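You operate a simulated robot arm through the tools that you are given. There is no shell and no other tool. Be economical: measure what you need, move in short steps, check, and stop when the job is done.

You are at the controls of a simulated robot arm. One attempt, no reset.

Task
Fetch the paste dabber and stand it on top of the card scrap on the top of the hand-wrap bench.

It is judged by the outcome, as a careful person would: the job done as asked, and still so three seconds after it is handed in. It fails if anything else is knocked over, pushed out of place, dropped, spilled or broken.

Robot
A 6-joint arm with a two-finger parallel gripper, fixed in place. Base frame: the origin is at the foot of the arm, x ahead of it, y to its left, z up; the work surface is at about z = 0. Readings come in cm, degrees, newtons and seconds.
With the tool pointing down near the work surface it reaches from about 14 to 58 cm from the base axis. Its first joint turns from -66.0 to 66.0 degrees. Payload 2.1 kg.
The TCP is the grasp point between the finger pads, 3 cm short of the fingertips. In the tool frame z runs along the fingers and y along their closing line. The gripper opens to 9.4 cm. The fingers are 2.8 cm wide and 1 cm thick; the gripper's body (5 by 9.6 cm) begins 5.5 cm behind the TCP.
Orientation is told as [roll, pitch, yaw] about the base's x, y, z axes, in that order, counted from this pose: with the fingers straight down and closing along the base's y, the tool's x points along the base's -x, its y along +y and its z along -z.

Tools
- The arm moves only by the tool arm_command. Its argument "rows" is a list of rows, each a list of 7 numbers: the shift along the tool's x, y, z in units of 20 mm (1.0 is 20 mm), then the turn, a rotation vector about the tool's x, y, z in units of 4 degrees (1.0 is 4 degrees), then the opening, from 0 (shut) to 1 (fully open). In form: [[dx, dy, dz, wx, wy, wz, fingers], ...]. A call has 1 to 20 rows; each row shifts and turns the commanded pose from where the row before left it, along the tool's axes as they then stand. A call with a number of a shift or a turn outside -1 to 1 is refused whole. Each row takes 0.2 s and may step no farther than 5 cm and 8.6 degrees from the row before; otherwise, or with a gripper value out of range, the whole call is refused. A pose out of reach is approached as far as the arm can. The call stops where the force on the tool passes 40 N (or 10 N more than at its start, if that is more) or the arm is blocked; 0.2 s more then pass. The fingers move at their own pace (about 7.2 cm/s each) and stop on an object; they squeeze with about 31 N. The grip force told is the motor's: it shows also when the fingers shut on nothing. Time passes only in rows, and 0.2 s behind the last, so rows that do not move let the fingers close. The reply holds the time, the measured pose of the TCP, the force on the tool along the base axes, the opening and the grip force, in the units named above and with some noise, and new pictures: "pictures" is both (left out), scene, wrist or none.
- Cameras (640 x 400 px; columns grow to the right, rows downward): "scene" is fixed at [5.44, -36.65, 49.65]; the picture's right is [0.83, -0.55, 0.00], its down [-0.30, -0.45, -0.84] and it looks along [0.47, 0.70, -0.54] (base axes); focal length 355 px, centre (320, 200). "wrist" rides on the gripper at [7.6, 1.4, -10.3] in the tool frame; the picture's right is [-0.18, 0.98, 0.00], its down [-0.75, -0.14, -0.64] and it looks along [-0.63, -0.12, 0.77] (tool axes); focal length 243 px, centre (320, 200). There is no depth. A picture from a camera that has moved, and an enlarged one, comes with that camera's place and axes in the base frame and with its lens. The place of the scene camera against the robot may be out by one fixed shift of up to 1.2 cm in any direction.
- enlarge(camera, box): a new picture of the part [left, top, right, bottom] of that camera's present view, enlarged. The clock stands still meanwhile.
- hand_in(): hands the job in; it is judged then, once.

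Work in short steps. Places have to be worked out from the pictures, the camera data and where the tool is seen: move nearer, look again, correct. Check each grasp and each placing, and mend what went wrong. You have 90 turns and 170 pictures in all, those below and enlarged ones among them. Open the gripper and draw the arm clear of the work before you hand the job in, unless the task says otherwise; then end with one line.

The tools are called after "Emit:" as name(argument=value, ...) on one line, values as JSON. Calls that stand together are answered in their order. arm_command: Moves the arm, as the interface text tells. Its arguments: {"type":"object","properties":{"rows":{"type":"array","items":{"type":"array","items":{"type":"number"}}},"pictures":{"type":"string","enum":["both","scene","wrist","none"]}},"required":["rows"]} The other tools are called the same way: enlarge (camera, box) takes an enlarged picture of a part of a camera's view; hand_in () hands the job in.

At the start:

```text
t: 0.0
tool_pos: [32.99, -4.05, 26.49]
ee_rot: [0.1, 0.0, 0.0]
contact_force: [-1.1, -0.1, 0.0]
grip_width: 9.4
grasp_force: 0.1
```

scene: 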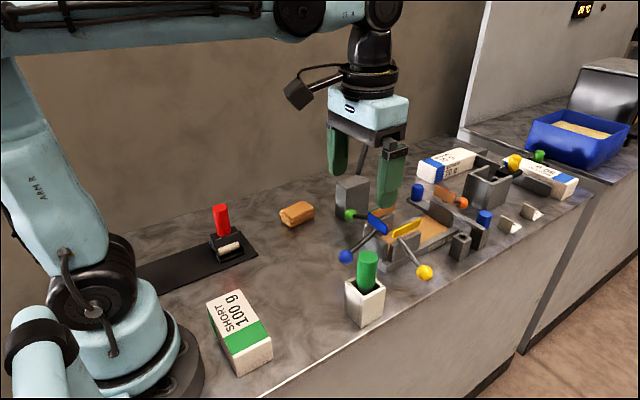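
wrist: 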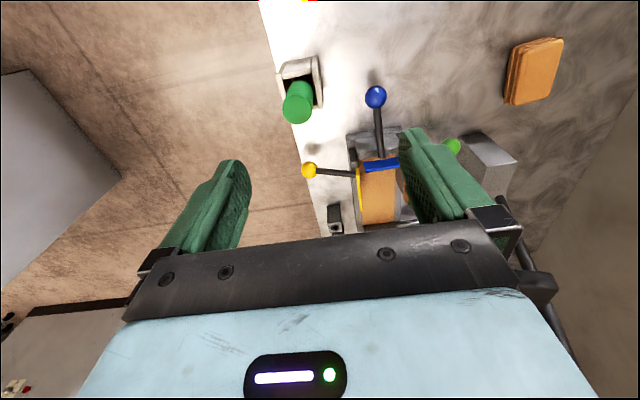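

I'll look closer at the scene to identify the dabber, the card scrap and the bench.

Emit:
enlarge(camera="scene", box=[320, 130, 480, 330])

Emit:
enlarge(camera="scene", box=[400, 130, 600, 260])

Emit:
enlarge(camera="scene", box=[130, 180, 330, 380])

Emit:
enlarge(camera="wrist", box=[240, 0, 600, 250])

```text
2.00 times, centred on (400, 230) of scene
camera zoom: at [5.44, -36.65, 49.65], right [0.83, -0.55, 0.0], down [-0.3, -0.45, -0.84], along [0.47, 0.7, -0.54], focal length 710 px, centre (160, 140)
```

zoom: 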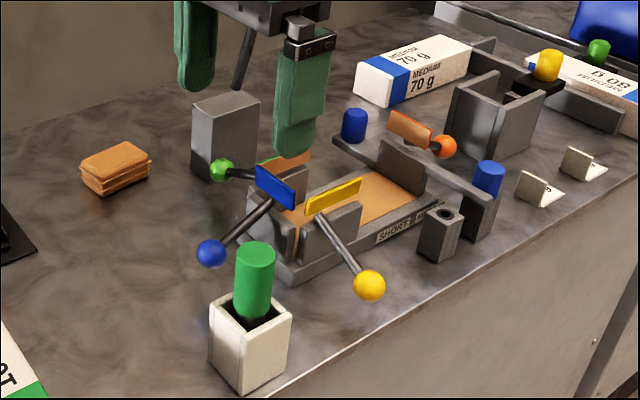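

```text
3.08 times, centred on (500, 195) of scene
camera zoom: at [5.44, -36.65, 49.65], right [0.83, -0.55, 0.0], down [-0.3, -0.45, -0.84], along [0.47, 0.7, -0.54], focal length 1092 px, centre (-234, 215)
```

zoom: 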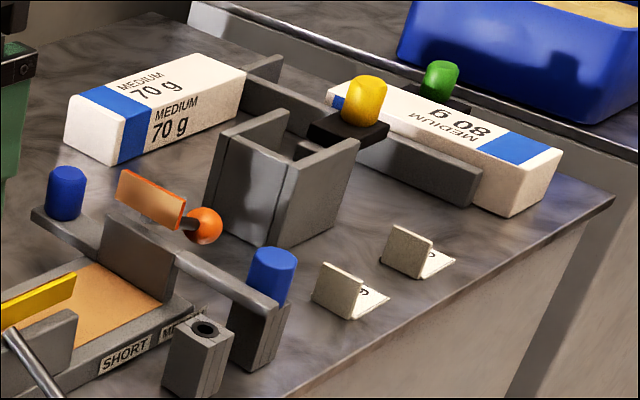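

```text
2.00 times, centred on (230, 280) of scene
camera zoom: at [5.44, -36.65, 49.65], right [0.83, -0.55, 0.0], down [-0.3, -0.45, -0.84], along [0.47, 0.7, -0.54], focal length 710 px, centre (500, 40)
```

zoom: 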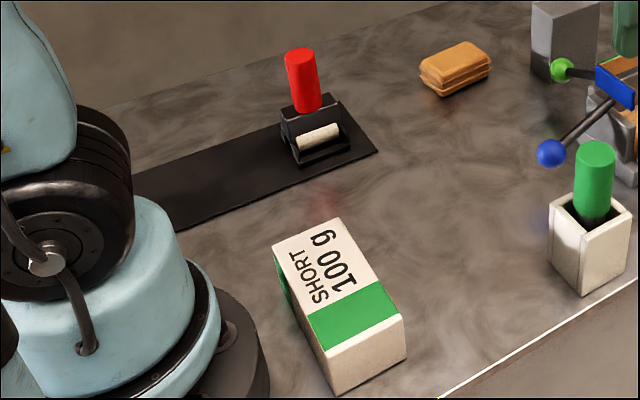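

```text
1.60 times, centred on (420, 125) of wrist
camera zoom: at [25.28, -2.64, 36.6], right [0.18, 0.98, 0.0], down [0.75, -0.14, 0.64], along [0.63, -0.12, -0.77], focal length 388 px, centre (160, 320)
```

zoom: 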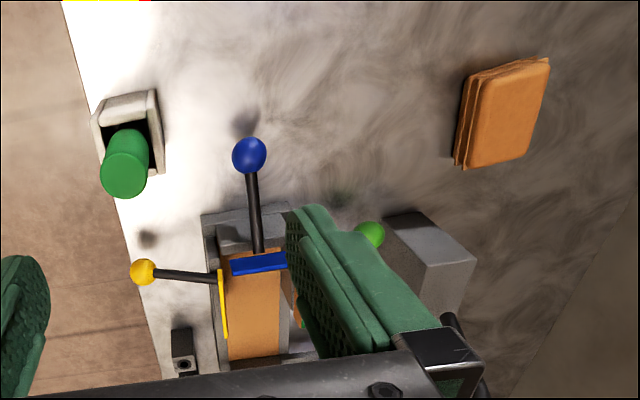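

Candidates: the green cylinder in the white pot (dabber in a paste pot) and the red-handled roller. The card scrap isn't certain, so I'll raise the arm and move it left to view the left part of the bench.

Emit:
arm_command(rows=[[0.5, 1, -0.5, 0, 0, 0, 1], [0.5, 1, -0.5, 0, 0, 0, 1], [0.5, 1, -0.5, 0, 0, 0, 1], [0.5, 1, -0.5, 0, 0, 0, 1], [0.5, 1, -0.5, 0, 0, 0, 1], [0.5, 1, 0, 0, 0, 0, 1], [0.5, 1, 0, 0, 0, 0, 1]])

```text
t: 1.6
tool_pos: [26.02, 10.01, 31.4]
ee_rot: [0.1, -0.1, 0.0]
contact_force: [0.2, -0.1, 0.3]
grip_width: 9.39
grasp_force: 0.1
camera wrist: at [18.29, 11.5, 41.54], right [0.18, 0.98, 0.0], down [0.75, -0.14, 0.64], along [0.63, -0.12, -0.77], focal length 243 px, centre (320, 200)
```

scene: 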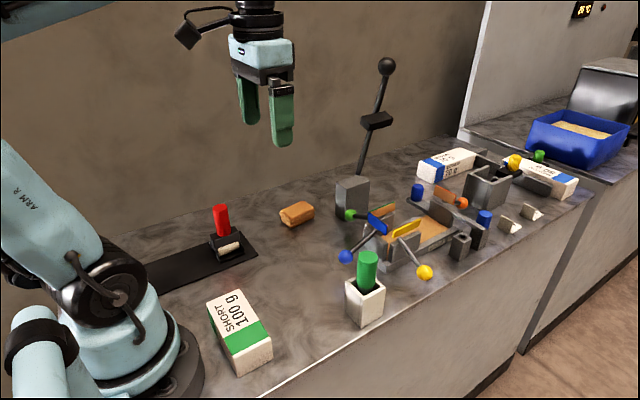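
wrist: 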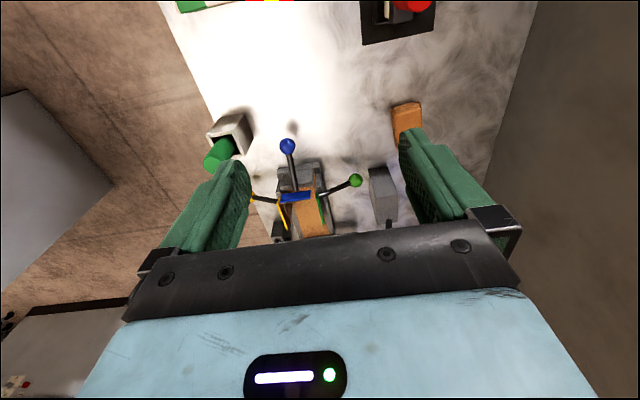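

The left region shows only the roller, packet and orange stack; I'll enlarge several regions for a thin card.

Emit:
enlarge(camera="scene", box=[260, 170, 360, 250])

Emit:
enlarge(camera="scene", box=[480, 140, 600, 240])

Emit:
enlarge(camera="scene", box=[340, 170, 480, 280])

Emit:
enlarge(camera="scene", box=[180, 190, 280, 270])

Emit:
enlarge(camera="scene", box=[220, 240, 420, 390])

Emit:
enlarge(camera="wrist", box=[180, 0, 500, 240])

```text
5.00 times, centred on (310, 210) of scene
camera zoom: at [5.44, -36.65, 49.65], right [0.83, -0.55, 0.0], down [-0.3, -0.45, -0.84], along [0.47, 0.7, -0.54], focal length 1775 px, centre (370, 150)
```

zoom: 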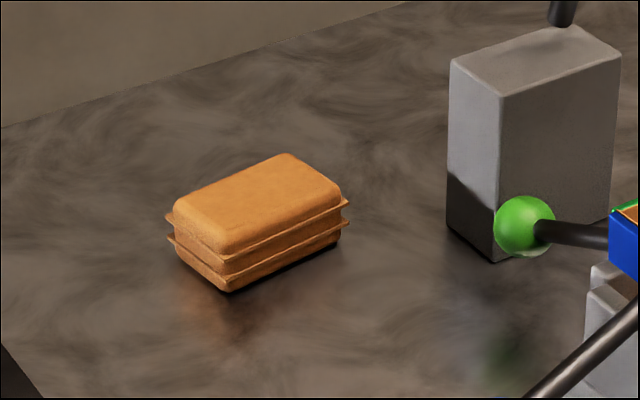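

```text
4.00 times, centred on (540, 190) of scene
camera zoom: at [5.44, -36.65, 49.65], right [0.83, -0.55, 0.0], down [-0.3, -0.45, -0.84], along [0.47, 0.7, -0.54], focal length 1420 px, centre (-560, 240)
```

zoom: 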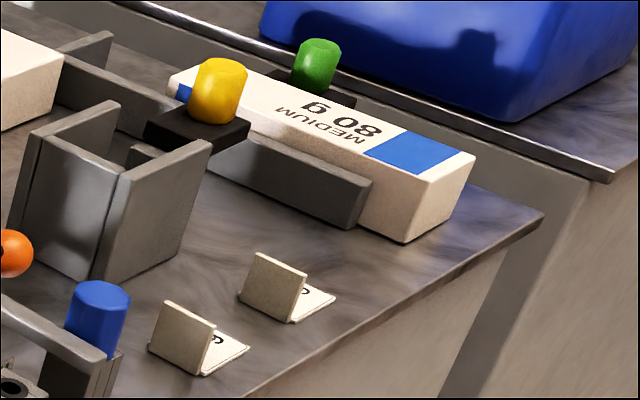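

```text
3.64 times, centred on (410, 225) of scene
camera zoom: at [5.44, -36.65, 49.65], right [0.83, -0.55, 0.0], down [-0.3, -0.45, -0.84], along [0.47, 0.7, -0.54], focal length 1291 px, centre (-7, 109)
```

zoom: 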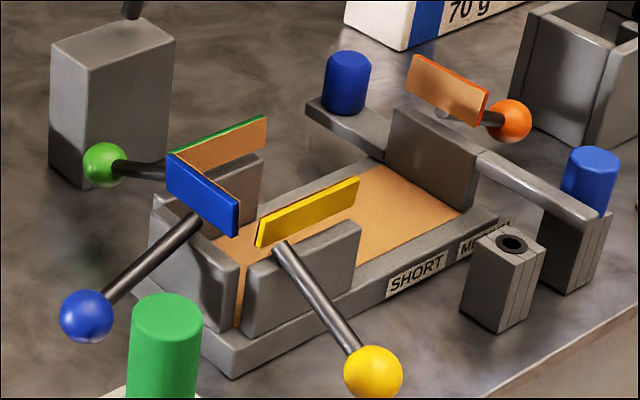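

```text
5.00 times, centred on (230, 230) of scene
camera zoom: at [5.44, -36.65, 49.65], right [0.83, -0.55, 0.0], down [-0.3, -0.45, -0.84], along [0.47, 0.7, -0.54], focal length 1775 px, centre (770, 50)
```

zoom: 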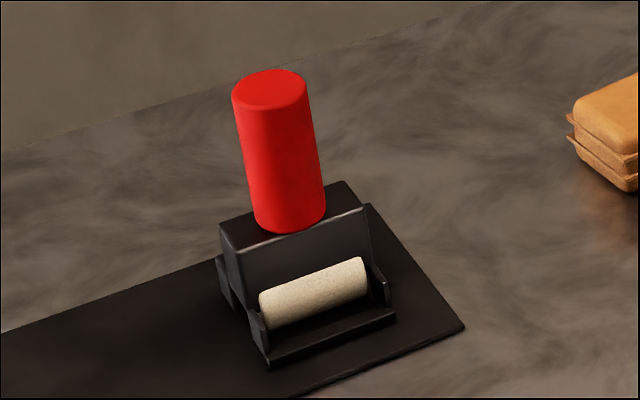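

```text
2.67 times, centred on (320, 315) of scene
camera zoom: at [5.44, -36.65, 49.65], right [0.83, -0.55, 0.0], down [-0.3, -0.45, -0.84], along [0.47, 0.7, -0.54], focal length 947 px, centre (320, -107)
```

zoom: 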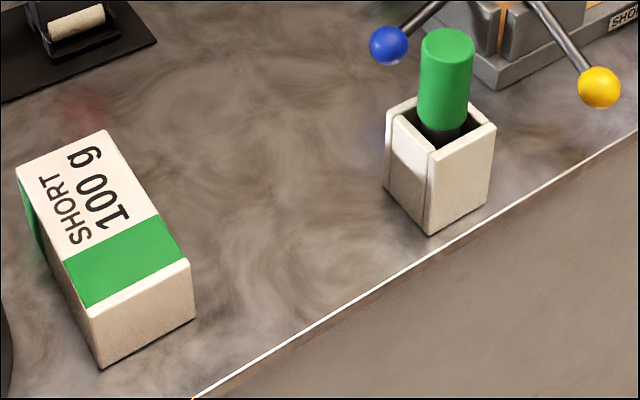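

```text
1.67 times, centred on (340, 120) of wrist
camera zoom: at [18.29, 11.5, 41.54], right [0.18, 0.98, 0.0], down [0.75, -0.14, 0.64], along [0.63, -0.12, -0.77], focal length 404 px, centre (287, 333)
```

zoom: 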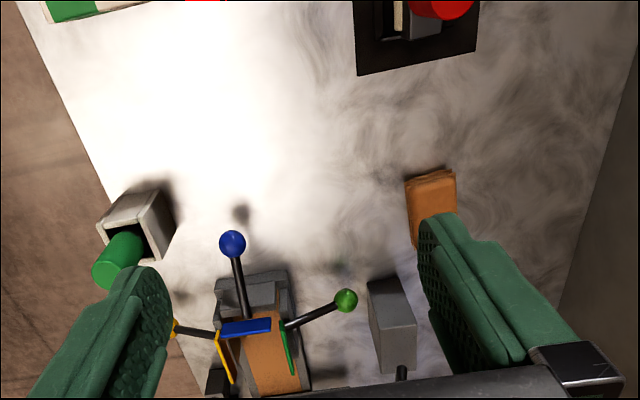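

The only thing in reach that could be a card is the orange-brown piece near (38, 23). I'll move over it to see it closely from the wrist.

Emit:
arm_command(rows=[[-0.3, 1, 0.3, 0, 0, 0, 1], [-0.3, 1, 0.3, 0, 0, 0, 1], [-0.3, 1, 0.3, 0, 0, 0, 1], [-0.3, 1, 0.3, 0, 0, 0, 1], [-0.3, 1, 0.3, 0, 0, 0, 1], [-0.3, 1, 0.3, 0, 0, 0, 1], [0, 0.5, 0.3, 0, 0, 0, 1]], pictures="wrist")

```text
t: 3.2
tool_pos: [29.56, 22.94, 27.31]
ee_rot: [0.1, 0.0, 0.0]
contact_force: [-0.7, 0.4, -0.6]
grip_width: 9.42
grasp_force: 0.1
camera wrist: at [21.84, 24.4, 37.44], right [0.18, 0.98, 0.0], down [0.75, -0.14, 0.64], along [0.63, -0.12, -0.77], focal length 243 px, centre (320, 200)
```

wrist: 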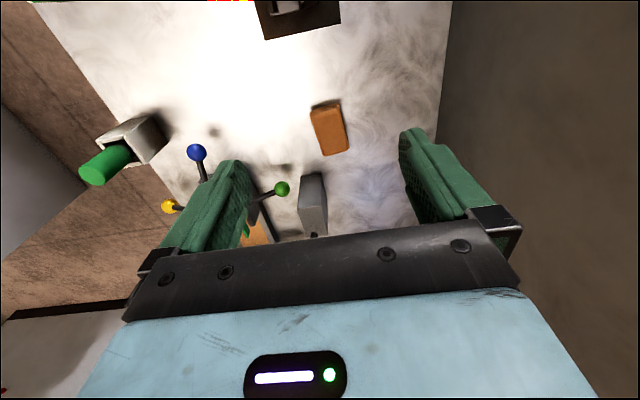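

Emit:
enlarge(camera="wrist", box=[280, 80, 380, 170])

Emit:
enlarge(camera="wrist", box=[40, 0, 440, 240])

```text
4.44 times, centred on (330, 125) of wrist
camera zoom: at [21.84, 24.4, 37.44], right [0.18, 0.98, 0.0], down [0.75, -0.14, 0.64], along [0.63, -0.12, -0.77], focal length 1078 px, centre (276, 533)
```

zoom: 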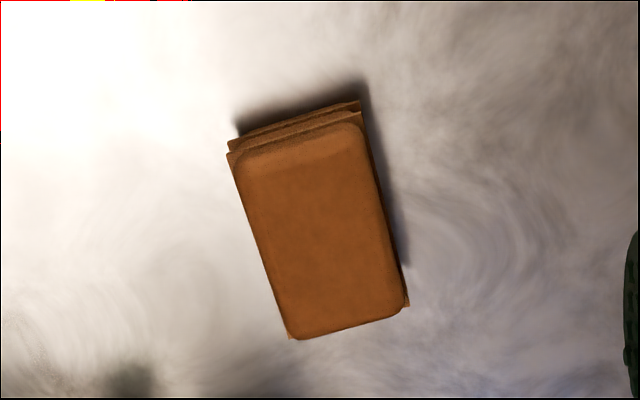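

```text
1.60 times, centred on (240, 120) of wrist
camera zoom: at [21.84, 24.4, 37.44], right [0.18, 0.98, 0.0], down [0.75, -0.14, 0.64], along [0.63, -0.12, -0.77], focal length 388 px, centre (448, 328)
```

zoom: 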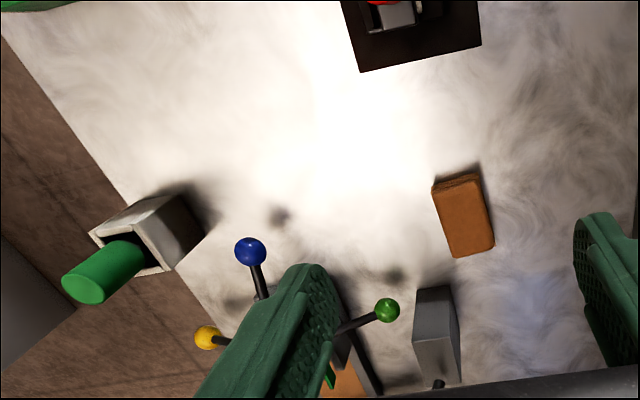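

The brown folded piece (centre ≈ (37.5, 23), about 7 × 4.3 cm, ≈2.5 cm tall) is the only card in reach, and the green handle in the white paste pot is the dabber, with its top triangulated at ≈ (33.2, -6.1, 12.5). I'll go back above the dabber at a safe height.

Emit:
arm_command(rows=[[0, -1, 0, 0, 0, 0, 1], [0, -1, 0, 0, 0, 0, 1], [0, -1, 0, 0, 0, 0, 1], [0, -1, 0, 0, 0, 0, 1], [0, -1, 0, 0, 0, 0, 1], [0, -1, 0, 0, 0, 0, 1], [0, -1, 0, 0, 0, 0, 1], [0, -1, 0, 0, 0, 0, 1], [0, -1, 0, 0, 0, 0, 1], [0, -1, 0, 0, 0, 0, 1], [0, -1, 0, 0, 0, 0, 1], [0, -1, 0, 0, 0, 0, 1], [-0.5, -1, 0.5, 0, 0, 0, 1], [-0.5, -1, 0.5, 0, 0, 0, 1], [-0.5, -0.5, 1, 0, 0, 0, 1], [-0.3, 0, 1, 0, 0, 0, 1]])

```text
t: 6.6
tool_pos: [33.29, -6.2, 21.13]
ee_rot: [0.1, -0.2, 0.0]
contact_force: [-0.3, -0.2, 0.6]
grip_width: 9.41
grasp_force: 0.0
camera wrist: at [25.5, -4.68, 31.37], right [0.18, 0.98, 0.0], down [0.75, -0.14, 0.64], along [0.63, -0.12, -0.77], focal length 243 px, centre (320, 200)
```

scene: 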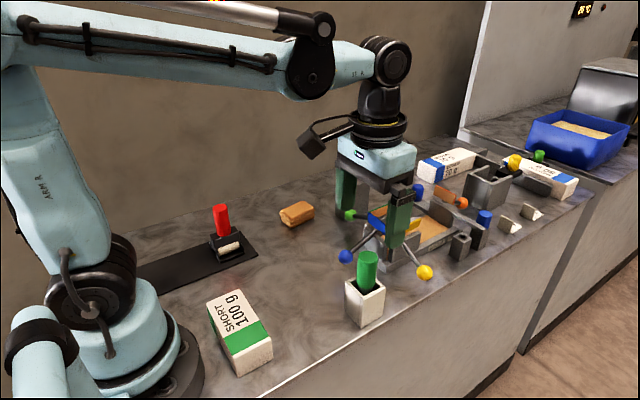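
wrist: 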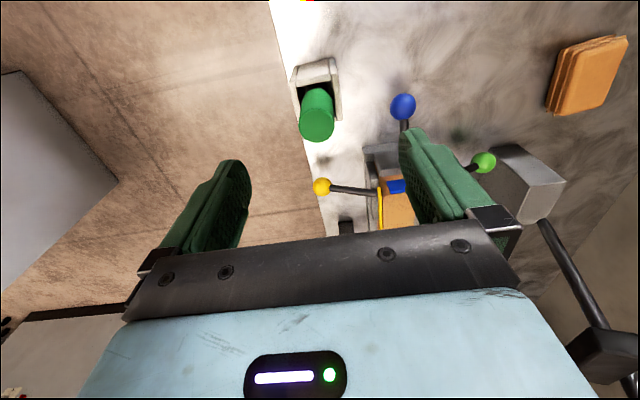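

Emit:
enlarge(camera="wrist", box=[260, 40, 420, 160])

Emit:
enlarge(camera="scene", box=[320, 210, 440, 340])

```text
3.33 times, centred on (340, 100) of wrist
camera zoom: at [25.5, -4.68, 31.37], right [0.18, 0.98, 0.0], down [0.75, -0.14, 0.64], along [0.63, -0.12, -0.77], focal length 809 px, centre (253, 533)
```

zoom: 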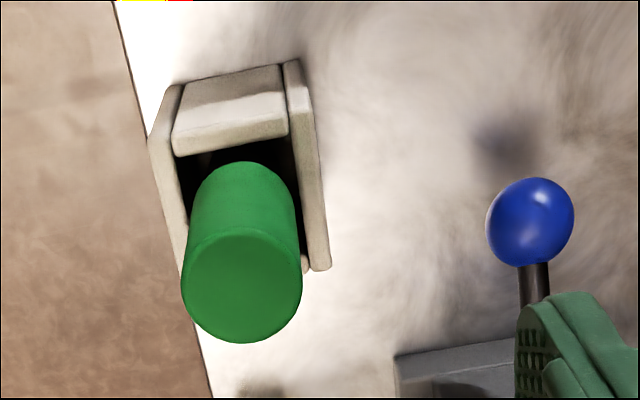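

```text
3.08 times, centred on (380, 275) of scene
camera zoom: at [5.44, -36.65, 49.65], right [0.83, -0.55, 0.0], down [-0.3, -0.45, -0.84], along [0.47, 0.7, -0.54], focal length 1092 px, centre (135, -31)
```

zoom: 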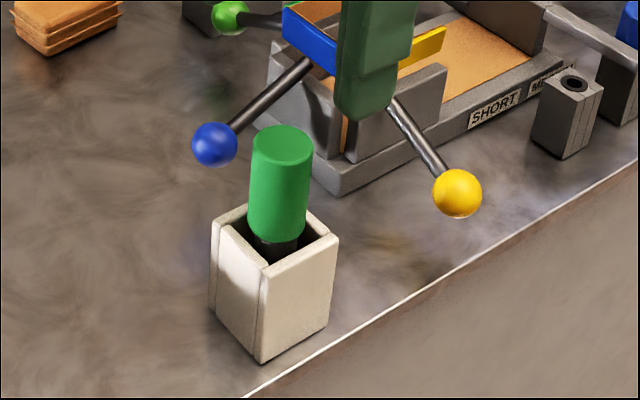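

The dabber top is now pinned at ≈ (33.45, -6.5, 12.2), Ø≈3 cm, the pot rim at ≈6 cm. I narrow the fingers a bit and descend to TCP z≈10.4 so the tips stay above the rim.

Emit:
arm_command(rows=[[-0.08, -0.14, 0.5, 0, 0, 0, 0.65], [0, 0, 1, 0, 0, 0, 0.65], [0, 0, 1, 0, 0, 0, 0.65], [0, 0, 1, 0, 0, 0, 0.65], [0, 0, 1, 0, 0, 0, 0.65], [0, 0, 0.85, 0, 0, 0, 0.65], [0, 0, 0, 0, 0, 0, 0.65]])

```text
t: 8.2
tool_pos: [33.38, -6.31, 10.6]
ee_rot: [0.0, -0.1, 0.0]
contact_force: [-0.4, 0.3, -0.5]
grip_width: 6.11
grasp_force: 0.1
camera wrist: at [25.69, -4.88, 20.72], right [0.18, 0.98, 0.0], down [0.75, -0.14, 0.64], along [0.63, -0.12, -0.77], focal length 243 px, centre (320, 200)
```

scene: 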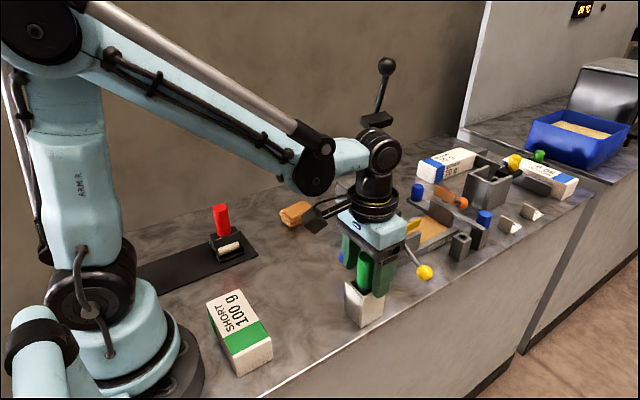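
wrist: 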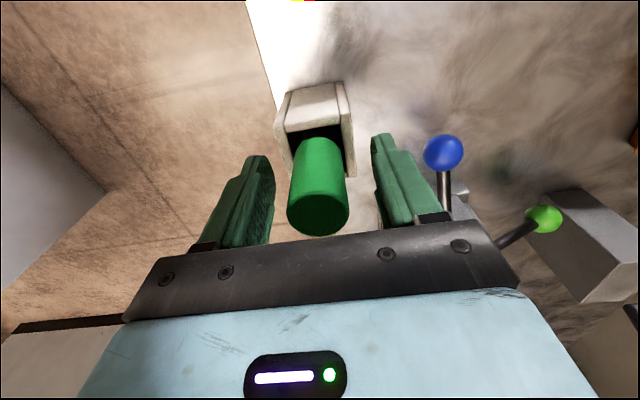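

The handle is centred between the fingers and the tips are above the rim. Closing.

Emit:
arm_command(rows=[[0, 0, 0, 0, 0, 0, 0.4], [0, 0, 0, 0, 0, 0, 0.2], [0, 0, 0, 0, 0, 0, 0.2], [0, 0, 0, 0, 0, 0, 0.0], [0, 0, 0, 0, 0, 0, 0.0]])

```text
t: 9.4
tool_pos: [33.49, -6.41, 10.6]
ee_rot: [0.0, 0.0, 0.0]
contact_force: [-0.1, -0.6, -0.3]
grip_width: 2.89
grasp_force: 31.3
camera wrist: at [25.69, -4.88, 20.74], right [0.18, 0.98, 0.0], down [0.75, -0.14, 0.64], along [0.63, -0.12, -0.77], focal length 243 px, centre (320, 200)
```

scene: 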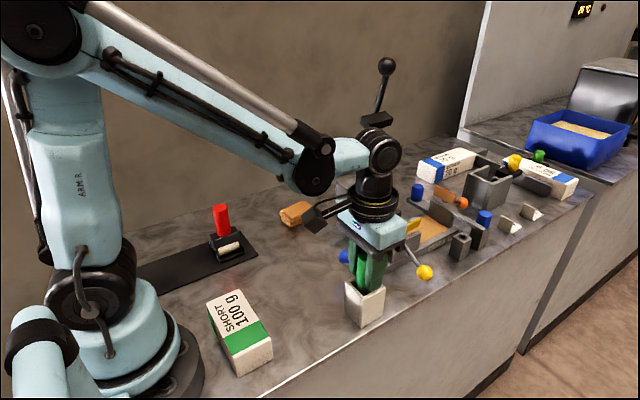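
wrist: 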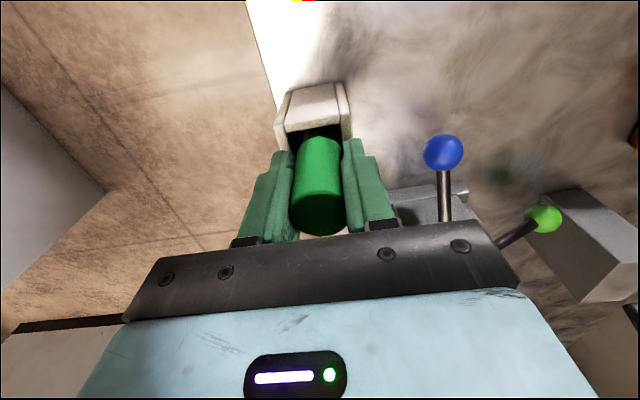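

Gripped at 2.9 cm. Lifting slowly first to see that the pot stays behind.

Emit:
arm_command(rows=[[0, 0, -0.4, 0, 0, 0, 0], [0, 0, -0.5, 0, 0, 0, 0], [0, 0, -0.6, 0, 0, 0, 0], [0, 0, -0.7, 0, 0, 0, 0], [0, 0, -0.8, 0, 0, 0, 0], [0, 0, -1, 0, 0, 0, 0], [0, 0, -1, 0, 0, 0, 0]])

```text
t: 11.0
tool_pos: [33.3, -6.44, 20.62]
ee_rot: [0.1, -0.1, 0.0]
contact_force: [-0.1, 0.4, -1.2]
grip_width: 2.87
grasp_force: 31.6
camera wrist: at [25.56, -4.9, 30.76], right [0.18, 0.98, 0.0], down [0.75, -0.14, 0.64], along [0.63, -0.12, -0.77], focal length 243 px, centre (320, 200)
```

scene: 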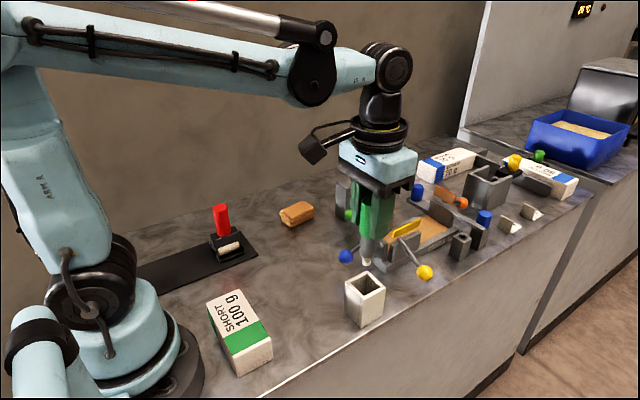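
wrist: 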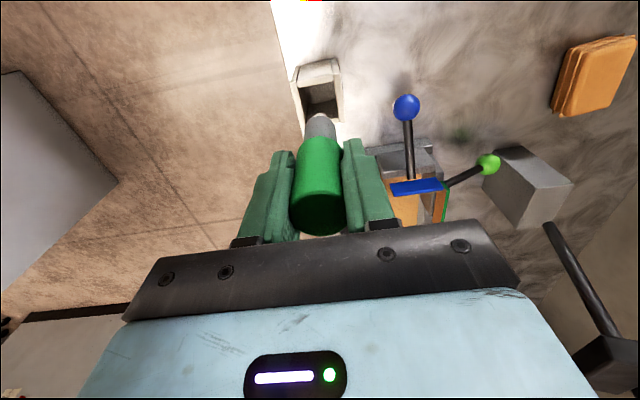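

Emit:
enlarge(camera="scene", box=[320, 170, 440, 340])

Emit:
enlarge(camera="wrist", box=[260, 40, 400, 150])

```text
2.35 times, centred on (380, 255) of scene
camera zoom: at [5.44, -36.65, 49.65], right [0.83, -0.55, 0.0], down [-0.3, -0.45, -0.84], along [0.47, 0.7, -0.54], focal length 835 px, centre (179, 71)
```

zoom: 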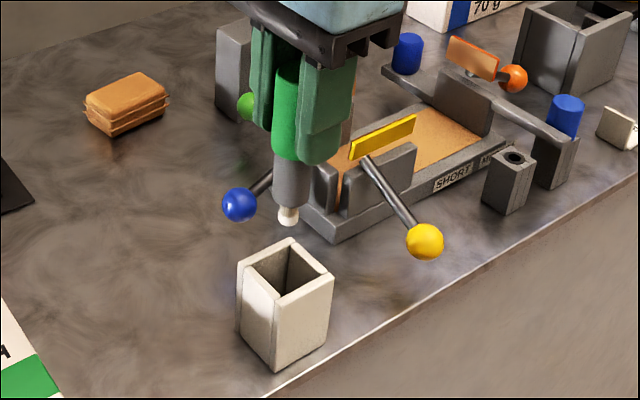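

```text
3.64 times, centred on (330, 95) of wrist
camera zoom: at [25.56, -4.9, 30.76], right [0.18, 0.98, 0.0], down [0.75, -0.14, 0.64], along [0.63, -0.12, -0.77], focal length 882 px, centre (284, 582)
```

zoom: 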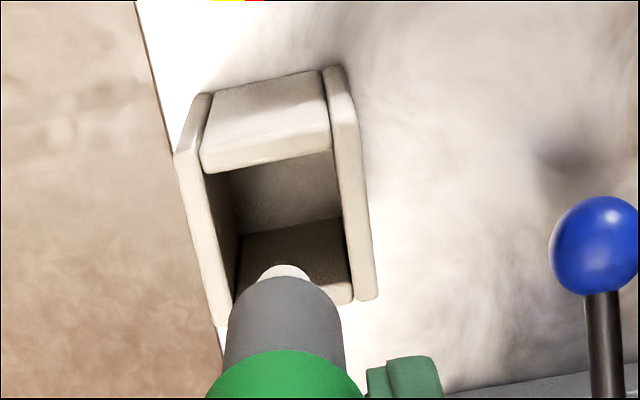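

The dabber came out cleanly: green handle, grey ferrule, small white tip. I need to judge whether the tip is flat enough to stand on.

Emit:
enlarge(camera="scene", box=[340, 230, 390, 280])

Emit:
enlarge(camera="wrist", box=[295, 90, 355, 130])

```text
8.00 times, centred on (365, 255) of scene
camera zoom: at [5.44, -36.65, 49.65], right [0.83, -0.55, 0.0], down [-0.3, -0.45, -0.84], along [0.47, 0.7, -0.54], focal length 2840 px, centre (-40, -240)
```

zoom: 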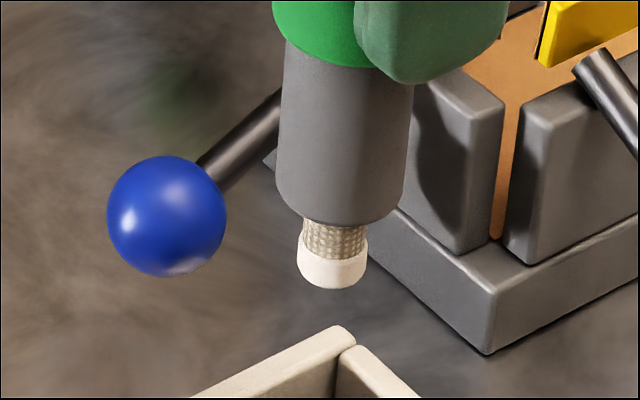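

```text
10.00 times, centred on (325, 110) of wrist
camera zoom: at [25.56, -4.9, 30.76], right [0.18, 0.98, 0.0], down [0.75, -0.14, 0.64], along [0.63, -0.12, -0.77], focal length 2426 px, centre (270, 1100)
```

zoom: 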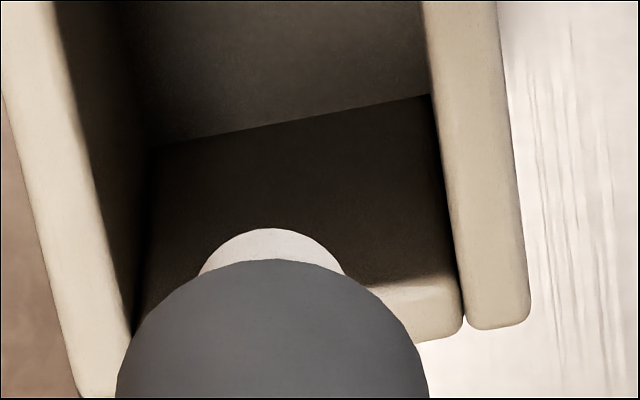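

The tip is a flat-ended cap of ~1.3 cm, so it can stand if released truly vertical. Tip is ≈10.2 cm below the TCP. I'll raise a little and travel left along x≈33, stopping short of the card to look.

Emit:
arm_command(rows=[[0, 0, -1, 0, 0, 0, 0], [0, 0.5, -0.5, 0, 0, 0, 0], [0, 1, 0, 0, 0, 0, 0], [0, 1, 0, 0, 0, 0, 0], [0, 1, 0, 0, 0, 0, 0], [0, 1, 0, 0, 0, 0, 0], [0, 1, 0, 0, 0, 0, 0], [0, 1, 0, 0, 0, 0, 0], [0, 1, 0, 0, 0, 0, 0], [0, 1, 0, 0, 0, 0, 0], [0, 1, 0, 0, 0, 0, 0], [0, 1, 0, 0, 0, 0, 0], [0, 0.7, 0, 0, 0, 0, 0]])

```text
t: 13.8
tool_pos: [33.38, 16.0, 23.67]
ee_rot: [0.1, -0.2, 0.1]
contact_force: [0.6, -0.7, -0.3]
grip_width: 2.88
grasp_force: 31.3
camera wrist: at [25.61, 17.56, 33.77], right [0.18, 0.98, 0.0], down [0.75, -0.14, 0.64], along [0.63, -0.12, -0.77], focal length 243 px, centre (320, 200)
```

scene: 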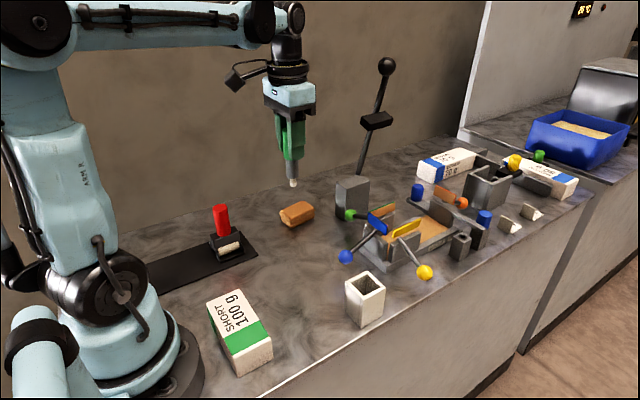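
wrist: 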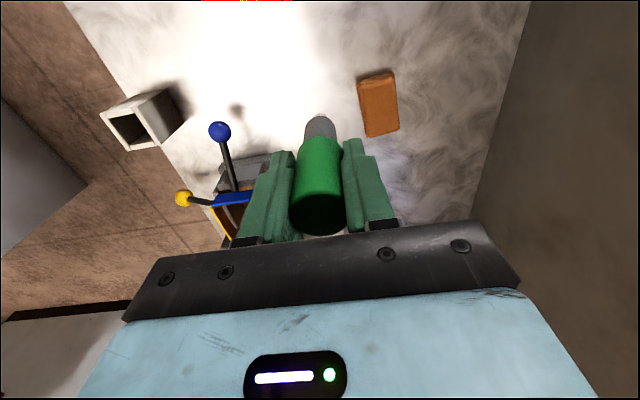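

Emit:
enlarge(camera="wrist", box=[330, 50, 430, 150])

Emit:
enlarge(camera="scene", box=[260, 160, 340, 240])

```text
4.00 times, centred on (380, 100) of wrist
camera zoom: at [25.61, 17.56, 33.77], right [0.18, 0.98, 0.0], down [0.75, -0.14, 0.64], along [0.63, -0.12, -0.77], focal length 970 px, centre (80, 600)
```

zoom: 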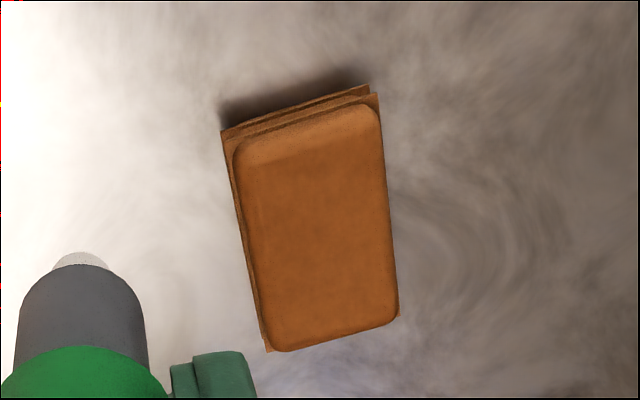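

```text
5.00 times, centred on (300, 200) of scene
camera zoom: at [5.44, -36.65, 49.65], right [0.83, -0.55, 0.0], down [-0.3, -0.45, -0.84], along [0.47, 0.7, -0.54], focal length 1775 px, centre (420, 200)
```

zoom: 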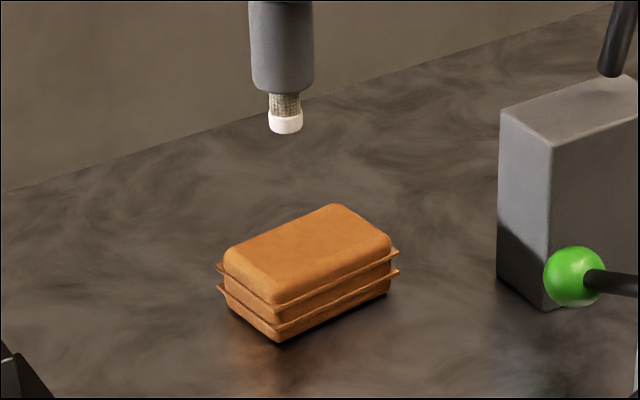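

Triangulated card top centre ≈ (37.6, 23.0, 2.3), lying level. I move over it and come down to about 2 cm above.

Emit:
arm_command(rows=[[0, 1, 0, 0, 0, 0, 0], [0, 1, 0, 0, 0, 0, 0], [-0.3, 1, 0, 0, 0, 0, 0], [-0.8, 0.5, 0, 0, 0, 0, 0], [-1, 0, 0.5, 0, 0, 0, 0], [0, 0, 1, 0, 0, 0, 0], [0, 0, 1, 0, 0, 0, 0], [0, 0, 1, 0, 0, 0, 0], [0, 0, 0.8, 0, 0, 0, 0], [0, 0, 0, 0, 0, 0, 0]])

```text
t: 16.0
tool_pos: [37.67, 23.02, 14.77]
ee_rot: [0.0, -0.1, -0.1]
contact_force: [0.5, 1.3, -0.5]
grip_width: 2.86
grasp_force: 30.4
camera wrist: at [29.87, 24.67, 25.05], right [0.18, 0.98, 0.0], down [0.75, -0.14, 0.64], along [0.63, -0.12, -0.77], focal length 243 px, centre (320, 200)
```

scene: 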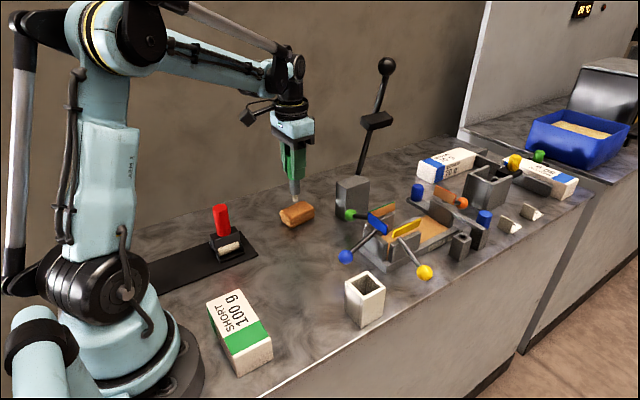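
wrist: 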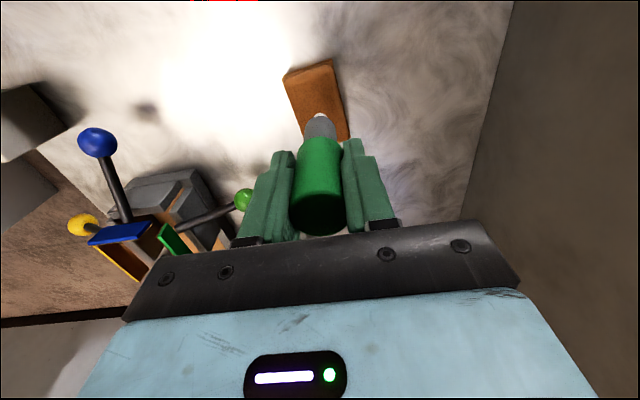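

Emit:
enlarge(camera="scene", box=[265, 170, 335, 240])

Emit:
enlarge(camera="wrist", box=[270, 50, 370, 150])

```text
5.71 times, centred on (300, 205) of scene
camera zoom: at [5.44, -36.65, 49.65], right [0.83, -0.55, 0.0], down [-0.3, -0.45, -0.84], along [0.47, 0.7, -0.54], focal length 2029 px, centre (434, 171)
```

zoom: 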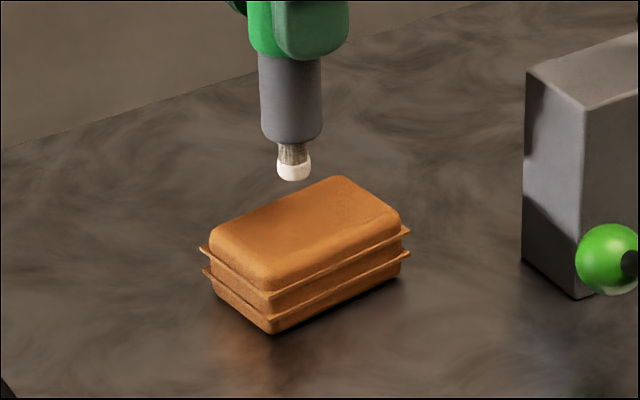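

```text
4.00 times, centred on (320, 100) of wrist
camera zoom: at [29.87, 24.67, 25.05], right [0.18, 0.98, 0.0], down [0.75, -0.14, 0.64], along [0.63, -0.12, -0.77], focal length 970 px, centre (320, 600)
```

zoom: 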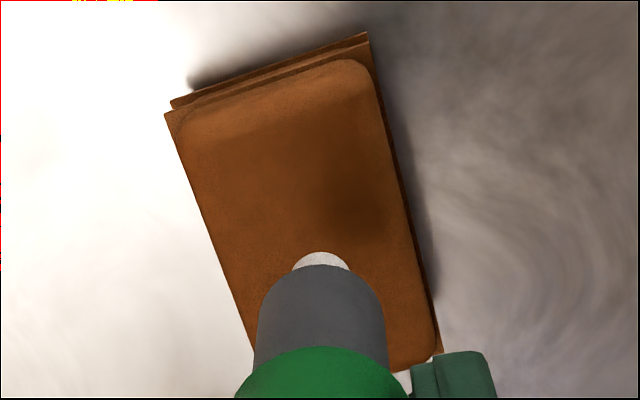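

Alignment from both views is good to ~0.3 cm; I nudge y −0.25 cm and lower to just above the expected contact.

Emit:
arm_command(rows=[[0, -0.12, 0.2, 0, 0, 0, 0], [0, 0, 0.25, 0, 0, 0, 0], [0, 0, 0.2, 0, 0, 0, 0], [0, 0, 0.1, 0, 0, 0, 0], [0, 0, 0, 0, 0, 0, 0]])

Emit:
enlarge(camera="scene", box=[265, 170, 335, 240])

```text
t: 17.2
tool_pos: [37.54, 22.82, 13.46]
ee_rot: [0.1, 0.0, 0.0]
contact_force: [1.4, 0.0, -0.2]
grip_width: 2.88
grasp_force: 30.6
camera wrist: at [29.83, 24.36, 23.6], right [0.18, 0.98, 0.0], down [0.75, -0.14, 0.64], along [0.63, -0.12, -0.77], focal length 243 px, centre (320, 200)
```

scene: 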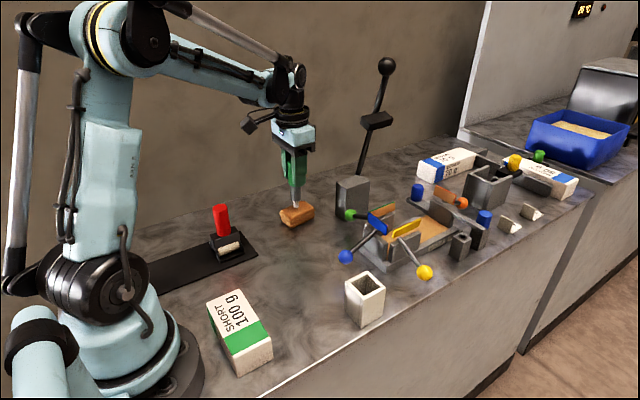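
wrist: 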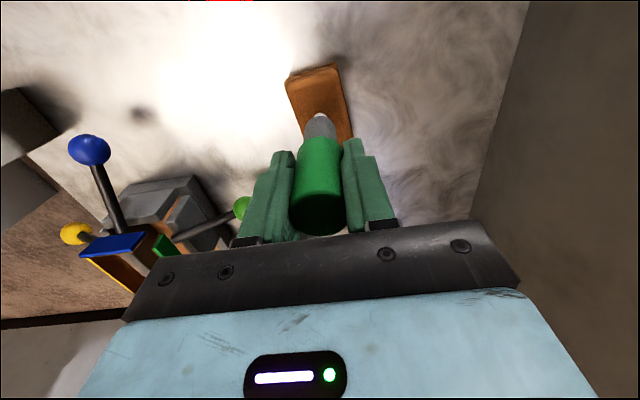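

```text
5.71 times, centred on (300, 205) of scene
camera zoom: at [5.44, -36.65, 49.65], right [0.83, -0.55, 0.0], down [-0.3, -0.45, -0.84], along [0.47, 0.7, -0.54], focal length 2029 px, centre (434, 171)
```

zoom: 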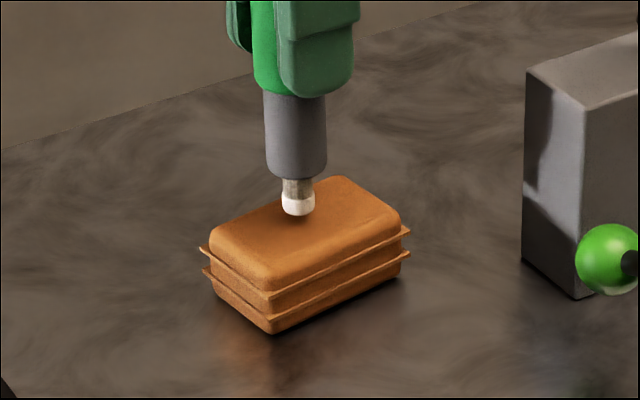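

Gap looks like roughly 0.6 cm. Lowering in 1 mm steps and watching the force.

Emit:
arm_command(rows=[[0, 0, 0.05, 0, 0, 0, 0], [0, 0, 0.05, 0, 0, 0, 0], [0, 0, 0.05, 0, 0, 0, 0], [0, 0, 0.05, 0, 0, 0, 0], [0, 0, 0, 0, 0, 0, 0]], pictures="none")

Emit:
enlarge(camera="scene", box=[265, 170, 335, 240])

```text
t: 18.4
tool_pos: [37.58, 22.71, 13.07]
ee_rot: [0.1, -0.1, 0.0]
contact_force: [0.3, 0.4, -0.4]
grip_width: 2.88
grasp_force: 30.8
```

```text
5.71 times, centred on (300, 205) of scene
camera zoom: at [5.44, -36.65, 49.65], right [0.83, -0.55, 0.0], down [-0.3, -0.45, -0.84], along [0.47, 0.7, -0.54], focal length 2029 px, centre (434, 171)
```

zoom: 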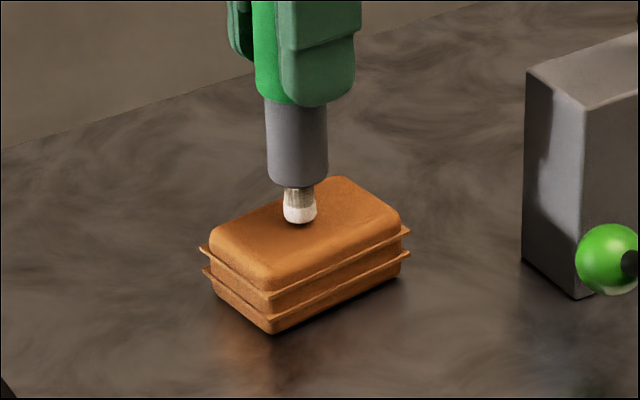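

No contact yet; the tip's shadow is closing in. Continuing in 1 mm steps, two at a time.

Emit:
arm_command(rows=[[0, 0, 0.05, 0, 0, 0, 0], [0, 0, 0.05, 0, 0, 0, 0], [0, 0, 0, 0, 0, 0, 0]], pictures="none")

```text
t: 19.2
tool_pos: [37.55, 22.8, 12.82]
ee_rot: [0.1, -0.1, 0.0]
contact_force: [0.3, -1.0, -0.6]
grip_width: 2.89
grasp_force: 30.9
```

Still no contact force; another 1 mm.

Emit:
arm_command(rows=[[0, 0, 0.05, 0, 0, 0, 0], [0, 0, 0, 0, 0, 0, 0]], pictures="none")

Emit:
enlarge(camera="scene", box=[280, 185, 320, 225])

```text
t: 19.8
tool_pos: [37.55, 22.77, 12.89]
ee_rot: [0.1, -0.1, -0.1]
contact_force: [-0.3, 0.0, 3.9]
grip_width: 2.86
grasp_force: 31.1
```

```text
10.00 times, centred on (300, 205) of scene
camera zoom: at [5.43, -36.65, 49.65], right [0.83, -0.55, 0.0], down [-0.3, -0.45, -0.84], along [0.47, 0.7, -0.54], focal length 3550 px, centre (520, 150)
```

zoom: 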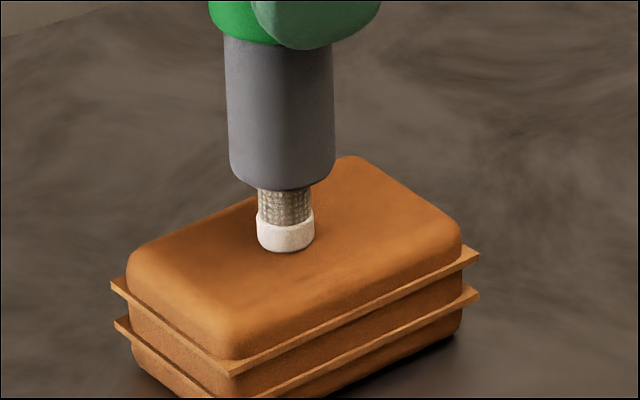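

Contact (≈4 N) with the tip centred on the card. I release gently by opening in small increments.

Emit:
arm_command(rows=[[0, 0, 0, 0, 0, 0, 0.28], [0, 0, 0, 0, 0, 0, 0.31], [0, 0, 0, 0, 0, 0, 0.33], [0, 0, 0, 0, 0, 0, 0.36], [0, 0, 0, 0, 0, 0, 0.4], [0, 0, 0, 0, 0, 0, 0.4]])

Emit:
enlarge(camera="scene", box=[265, 140, 335, 230])

```text
t: 21.2
tool_pos: [37.59, 22.84, 12.73]
ee_rot: [0.1, 0.0, 0.0]
contact_force: [-0.3, 0.2, 0.0]
grip_width: 3.76
grasp_force: 0.0
camera wrist: at [29.86, 24.3, 22.92], right [0.18, 0.98, 0.0], down [0.75, -0.14, 0.64], along [0.63, -0.12, -0.77], focal length 243 px, centre (320, 200)
```

scene: 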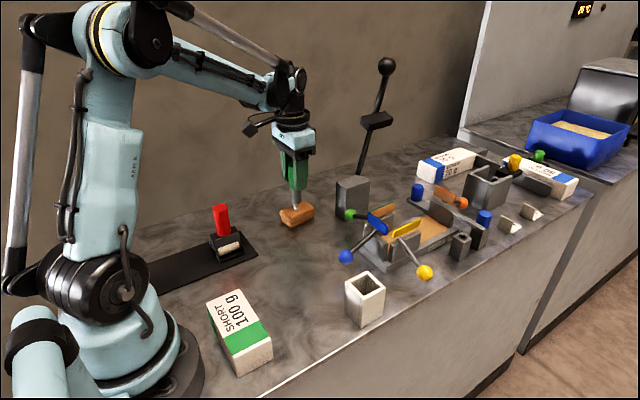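
wrist: 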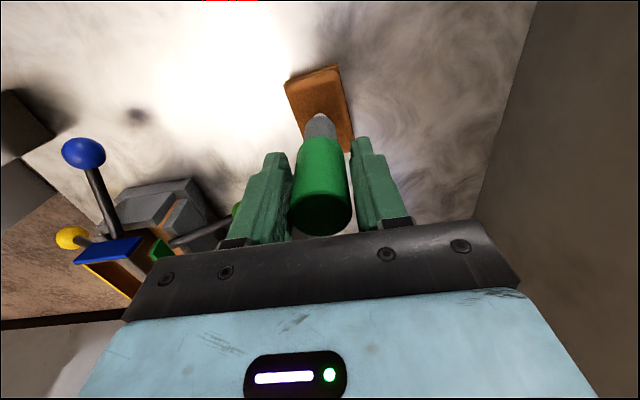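

```text
4.44 times, centred on (300, 185) of scene
camera zoom: at [5.44, -36.65, 49.65], right [0.83, -0.55, 0.0], down [-0.3, -0.45, -0.84], along [0.47, 0.7, -0.54], focal length 1578 px, centre (409, 267)
```

zoom: 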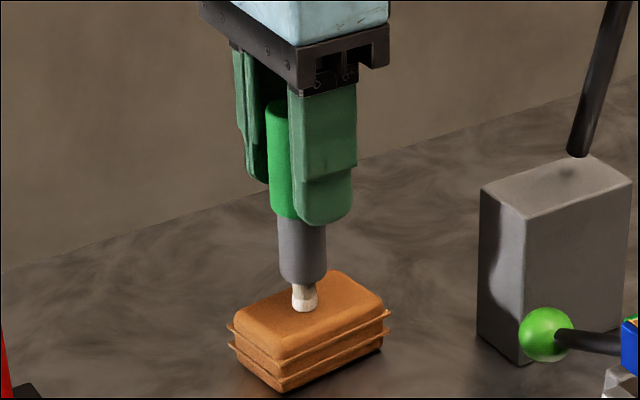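

It appears to be standing; I wait a second with the fingers still loosely around it to see whether it leans.

Emit:
arm_command(rows=[[0, 0, 0, 0, 0, 0, 0.45], [0, 0, 0, 0, 0, 0, 0.45], [0, 0, 0, 0, 0, 0, 0.45], [0, 0, 0, 0, 0, 0, 0.45], [0, 0, 0, 0, 0, 0, 0.45], [0, 0, 0, 0, 0, 0, 0.45]], pictures="wrist")

Emit:
enlarge(camera="scene", box=[265, 140, 335, 230])

Emit:
enlarge(camera="wrist", box=[240, 50, 420, 250])

```text
t: 22.6
tool_pos: [37.56, 22.82, 12.81]
ee_rot: [0.1, -0.1, 0.0]
contact_force: [0.9, -0.2, 0.1]
grip_width: 4.24
grasp_force: 0.1
camera wrist: at [29.86, 24.3, 22.92], right [0.18, 0.98, 0.0], down [0.75, -0.14, 0.64], along [0.63, -0.12, -0.77], focal length 243 px, centre (320, 200)
```

wrist: 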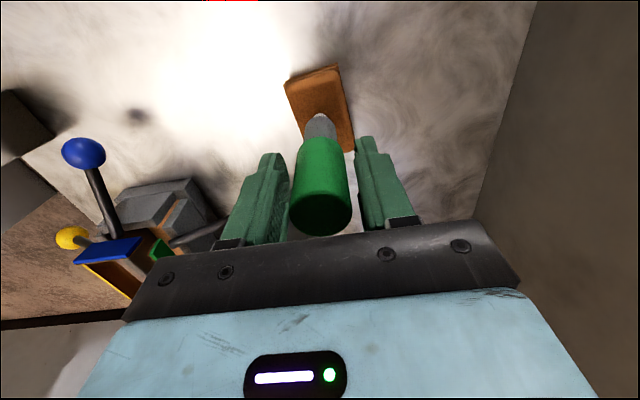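

```text
4.44 times, centred on (300, 185) of scene
camera zoom: at [5.44, -36.65, 49.65], right [0.83, -0.55, 0.0], down [-0.3, -0.45, -0.84], along [0.47, 0.7, -0.54], focal length 1578 px, centre (409, 267)
```

zoom: 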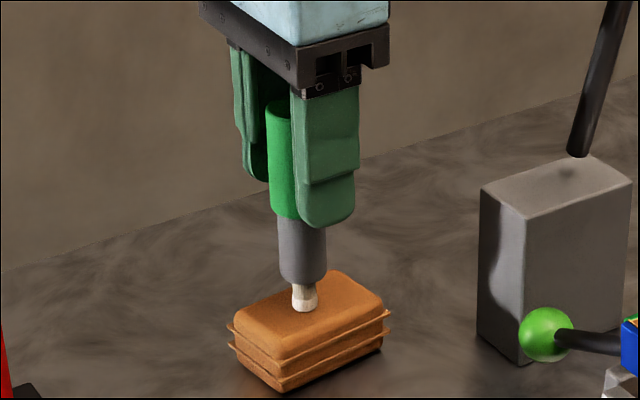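

```text
2.00 times, centred on (330, 150) of wrist
camera zoom: at [29.86, 24.3, 22.92], right [0.18, 0.98, 0.0], down [0.75, -0.14, 0.64], along [0.63, -0.12, -0.77], focal length 485 px, centre (300, 300)
```

zoom: 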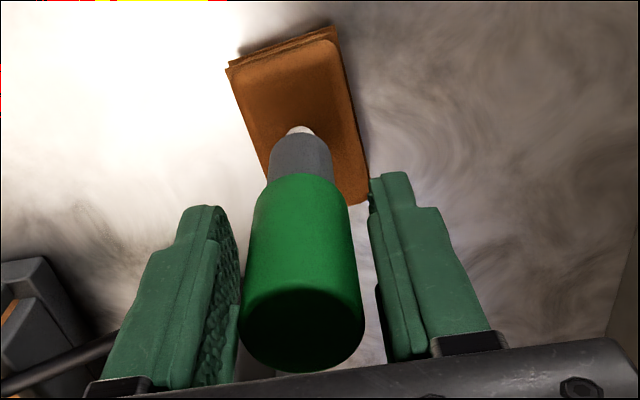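

The dabber stands free between the fingers with no change. Opening further and rising straight up slowly.

Emit:
arm_command(rows=[[0, 0, 0, 0, 0, 0, 0.6], [0, 0, 0, 0, 0, 0, 0.75], [0, 0, -0.2, 0, 0, 0, 0.75], [0, 0, -0.4, 0, 0, 0, 0.75], [0, 0, -0.6, 0, 0, 0, 0.75], [0, 0, -0.8, 0, 0, 0, 0.75], [0, 0, -1, 0, 0, 0, 0.75], [0, 0, -1, 0, 0, 0, 0.75], [0, 0, -1, 0, 0, 0, 0.75]])

```text
t: 24.6
tool_pos: [37.55, 22.76, 22.94]
ee_rot: [0.1, -0.1, 0.0]
contact_force: [-0.5, -0.8, -0.3]
grip_width: 7.05
grasp_force: 0.1
camera wrist: at [29.77, 24.26, 33.02], right [0.18, 0.98, 0.0], down [0.75, -0.14, 0.64], along [0.63, -0.12, -0.77], focal length 243 px, centre (320, 200)
```

scene: 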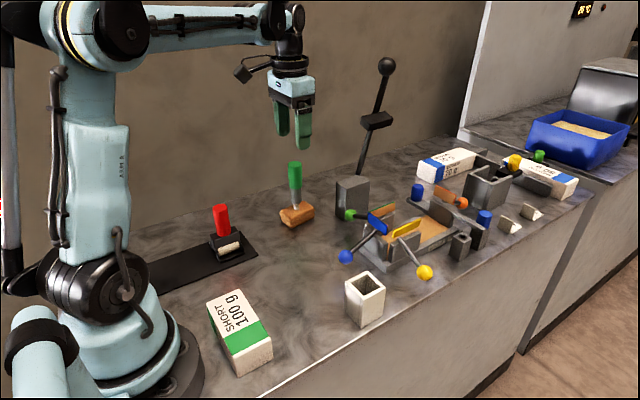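
wrist: 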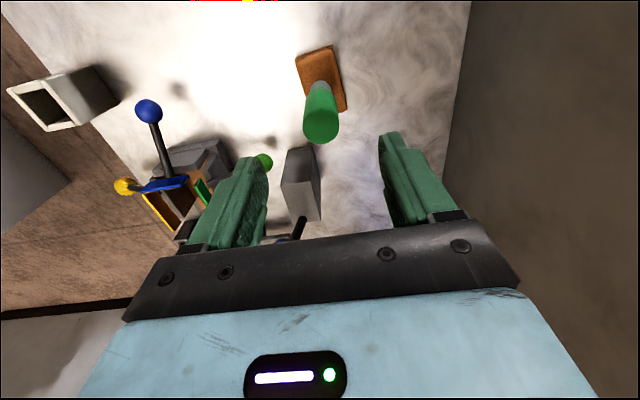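

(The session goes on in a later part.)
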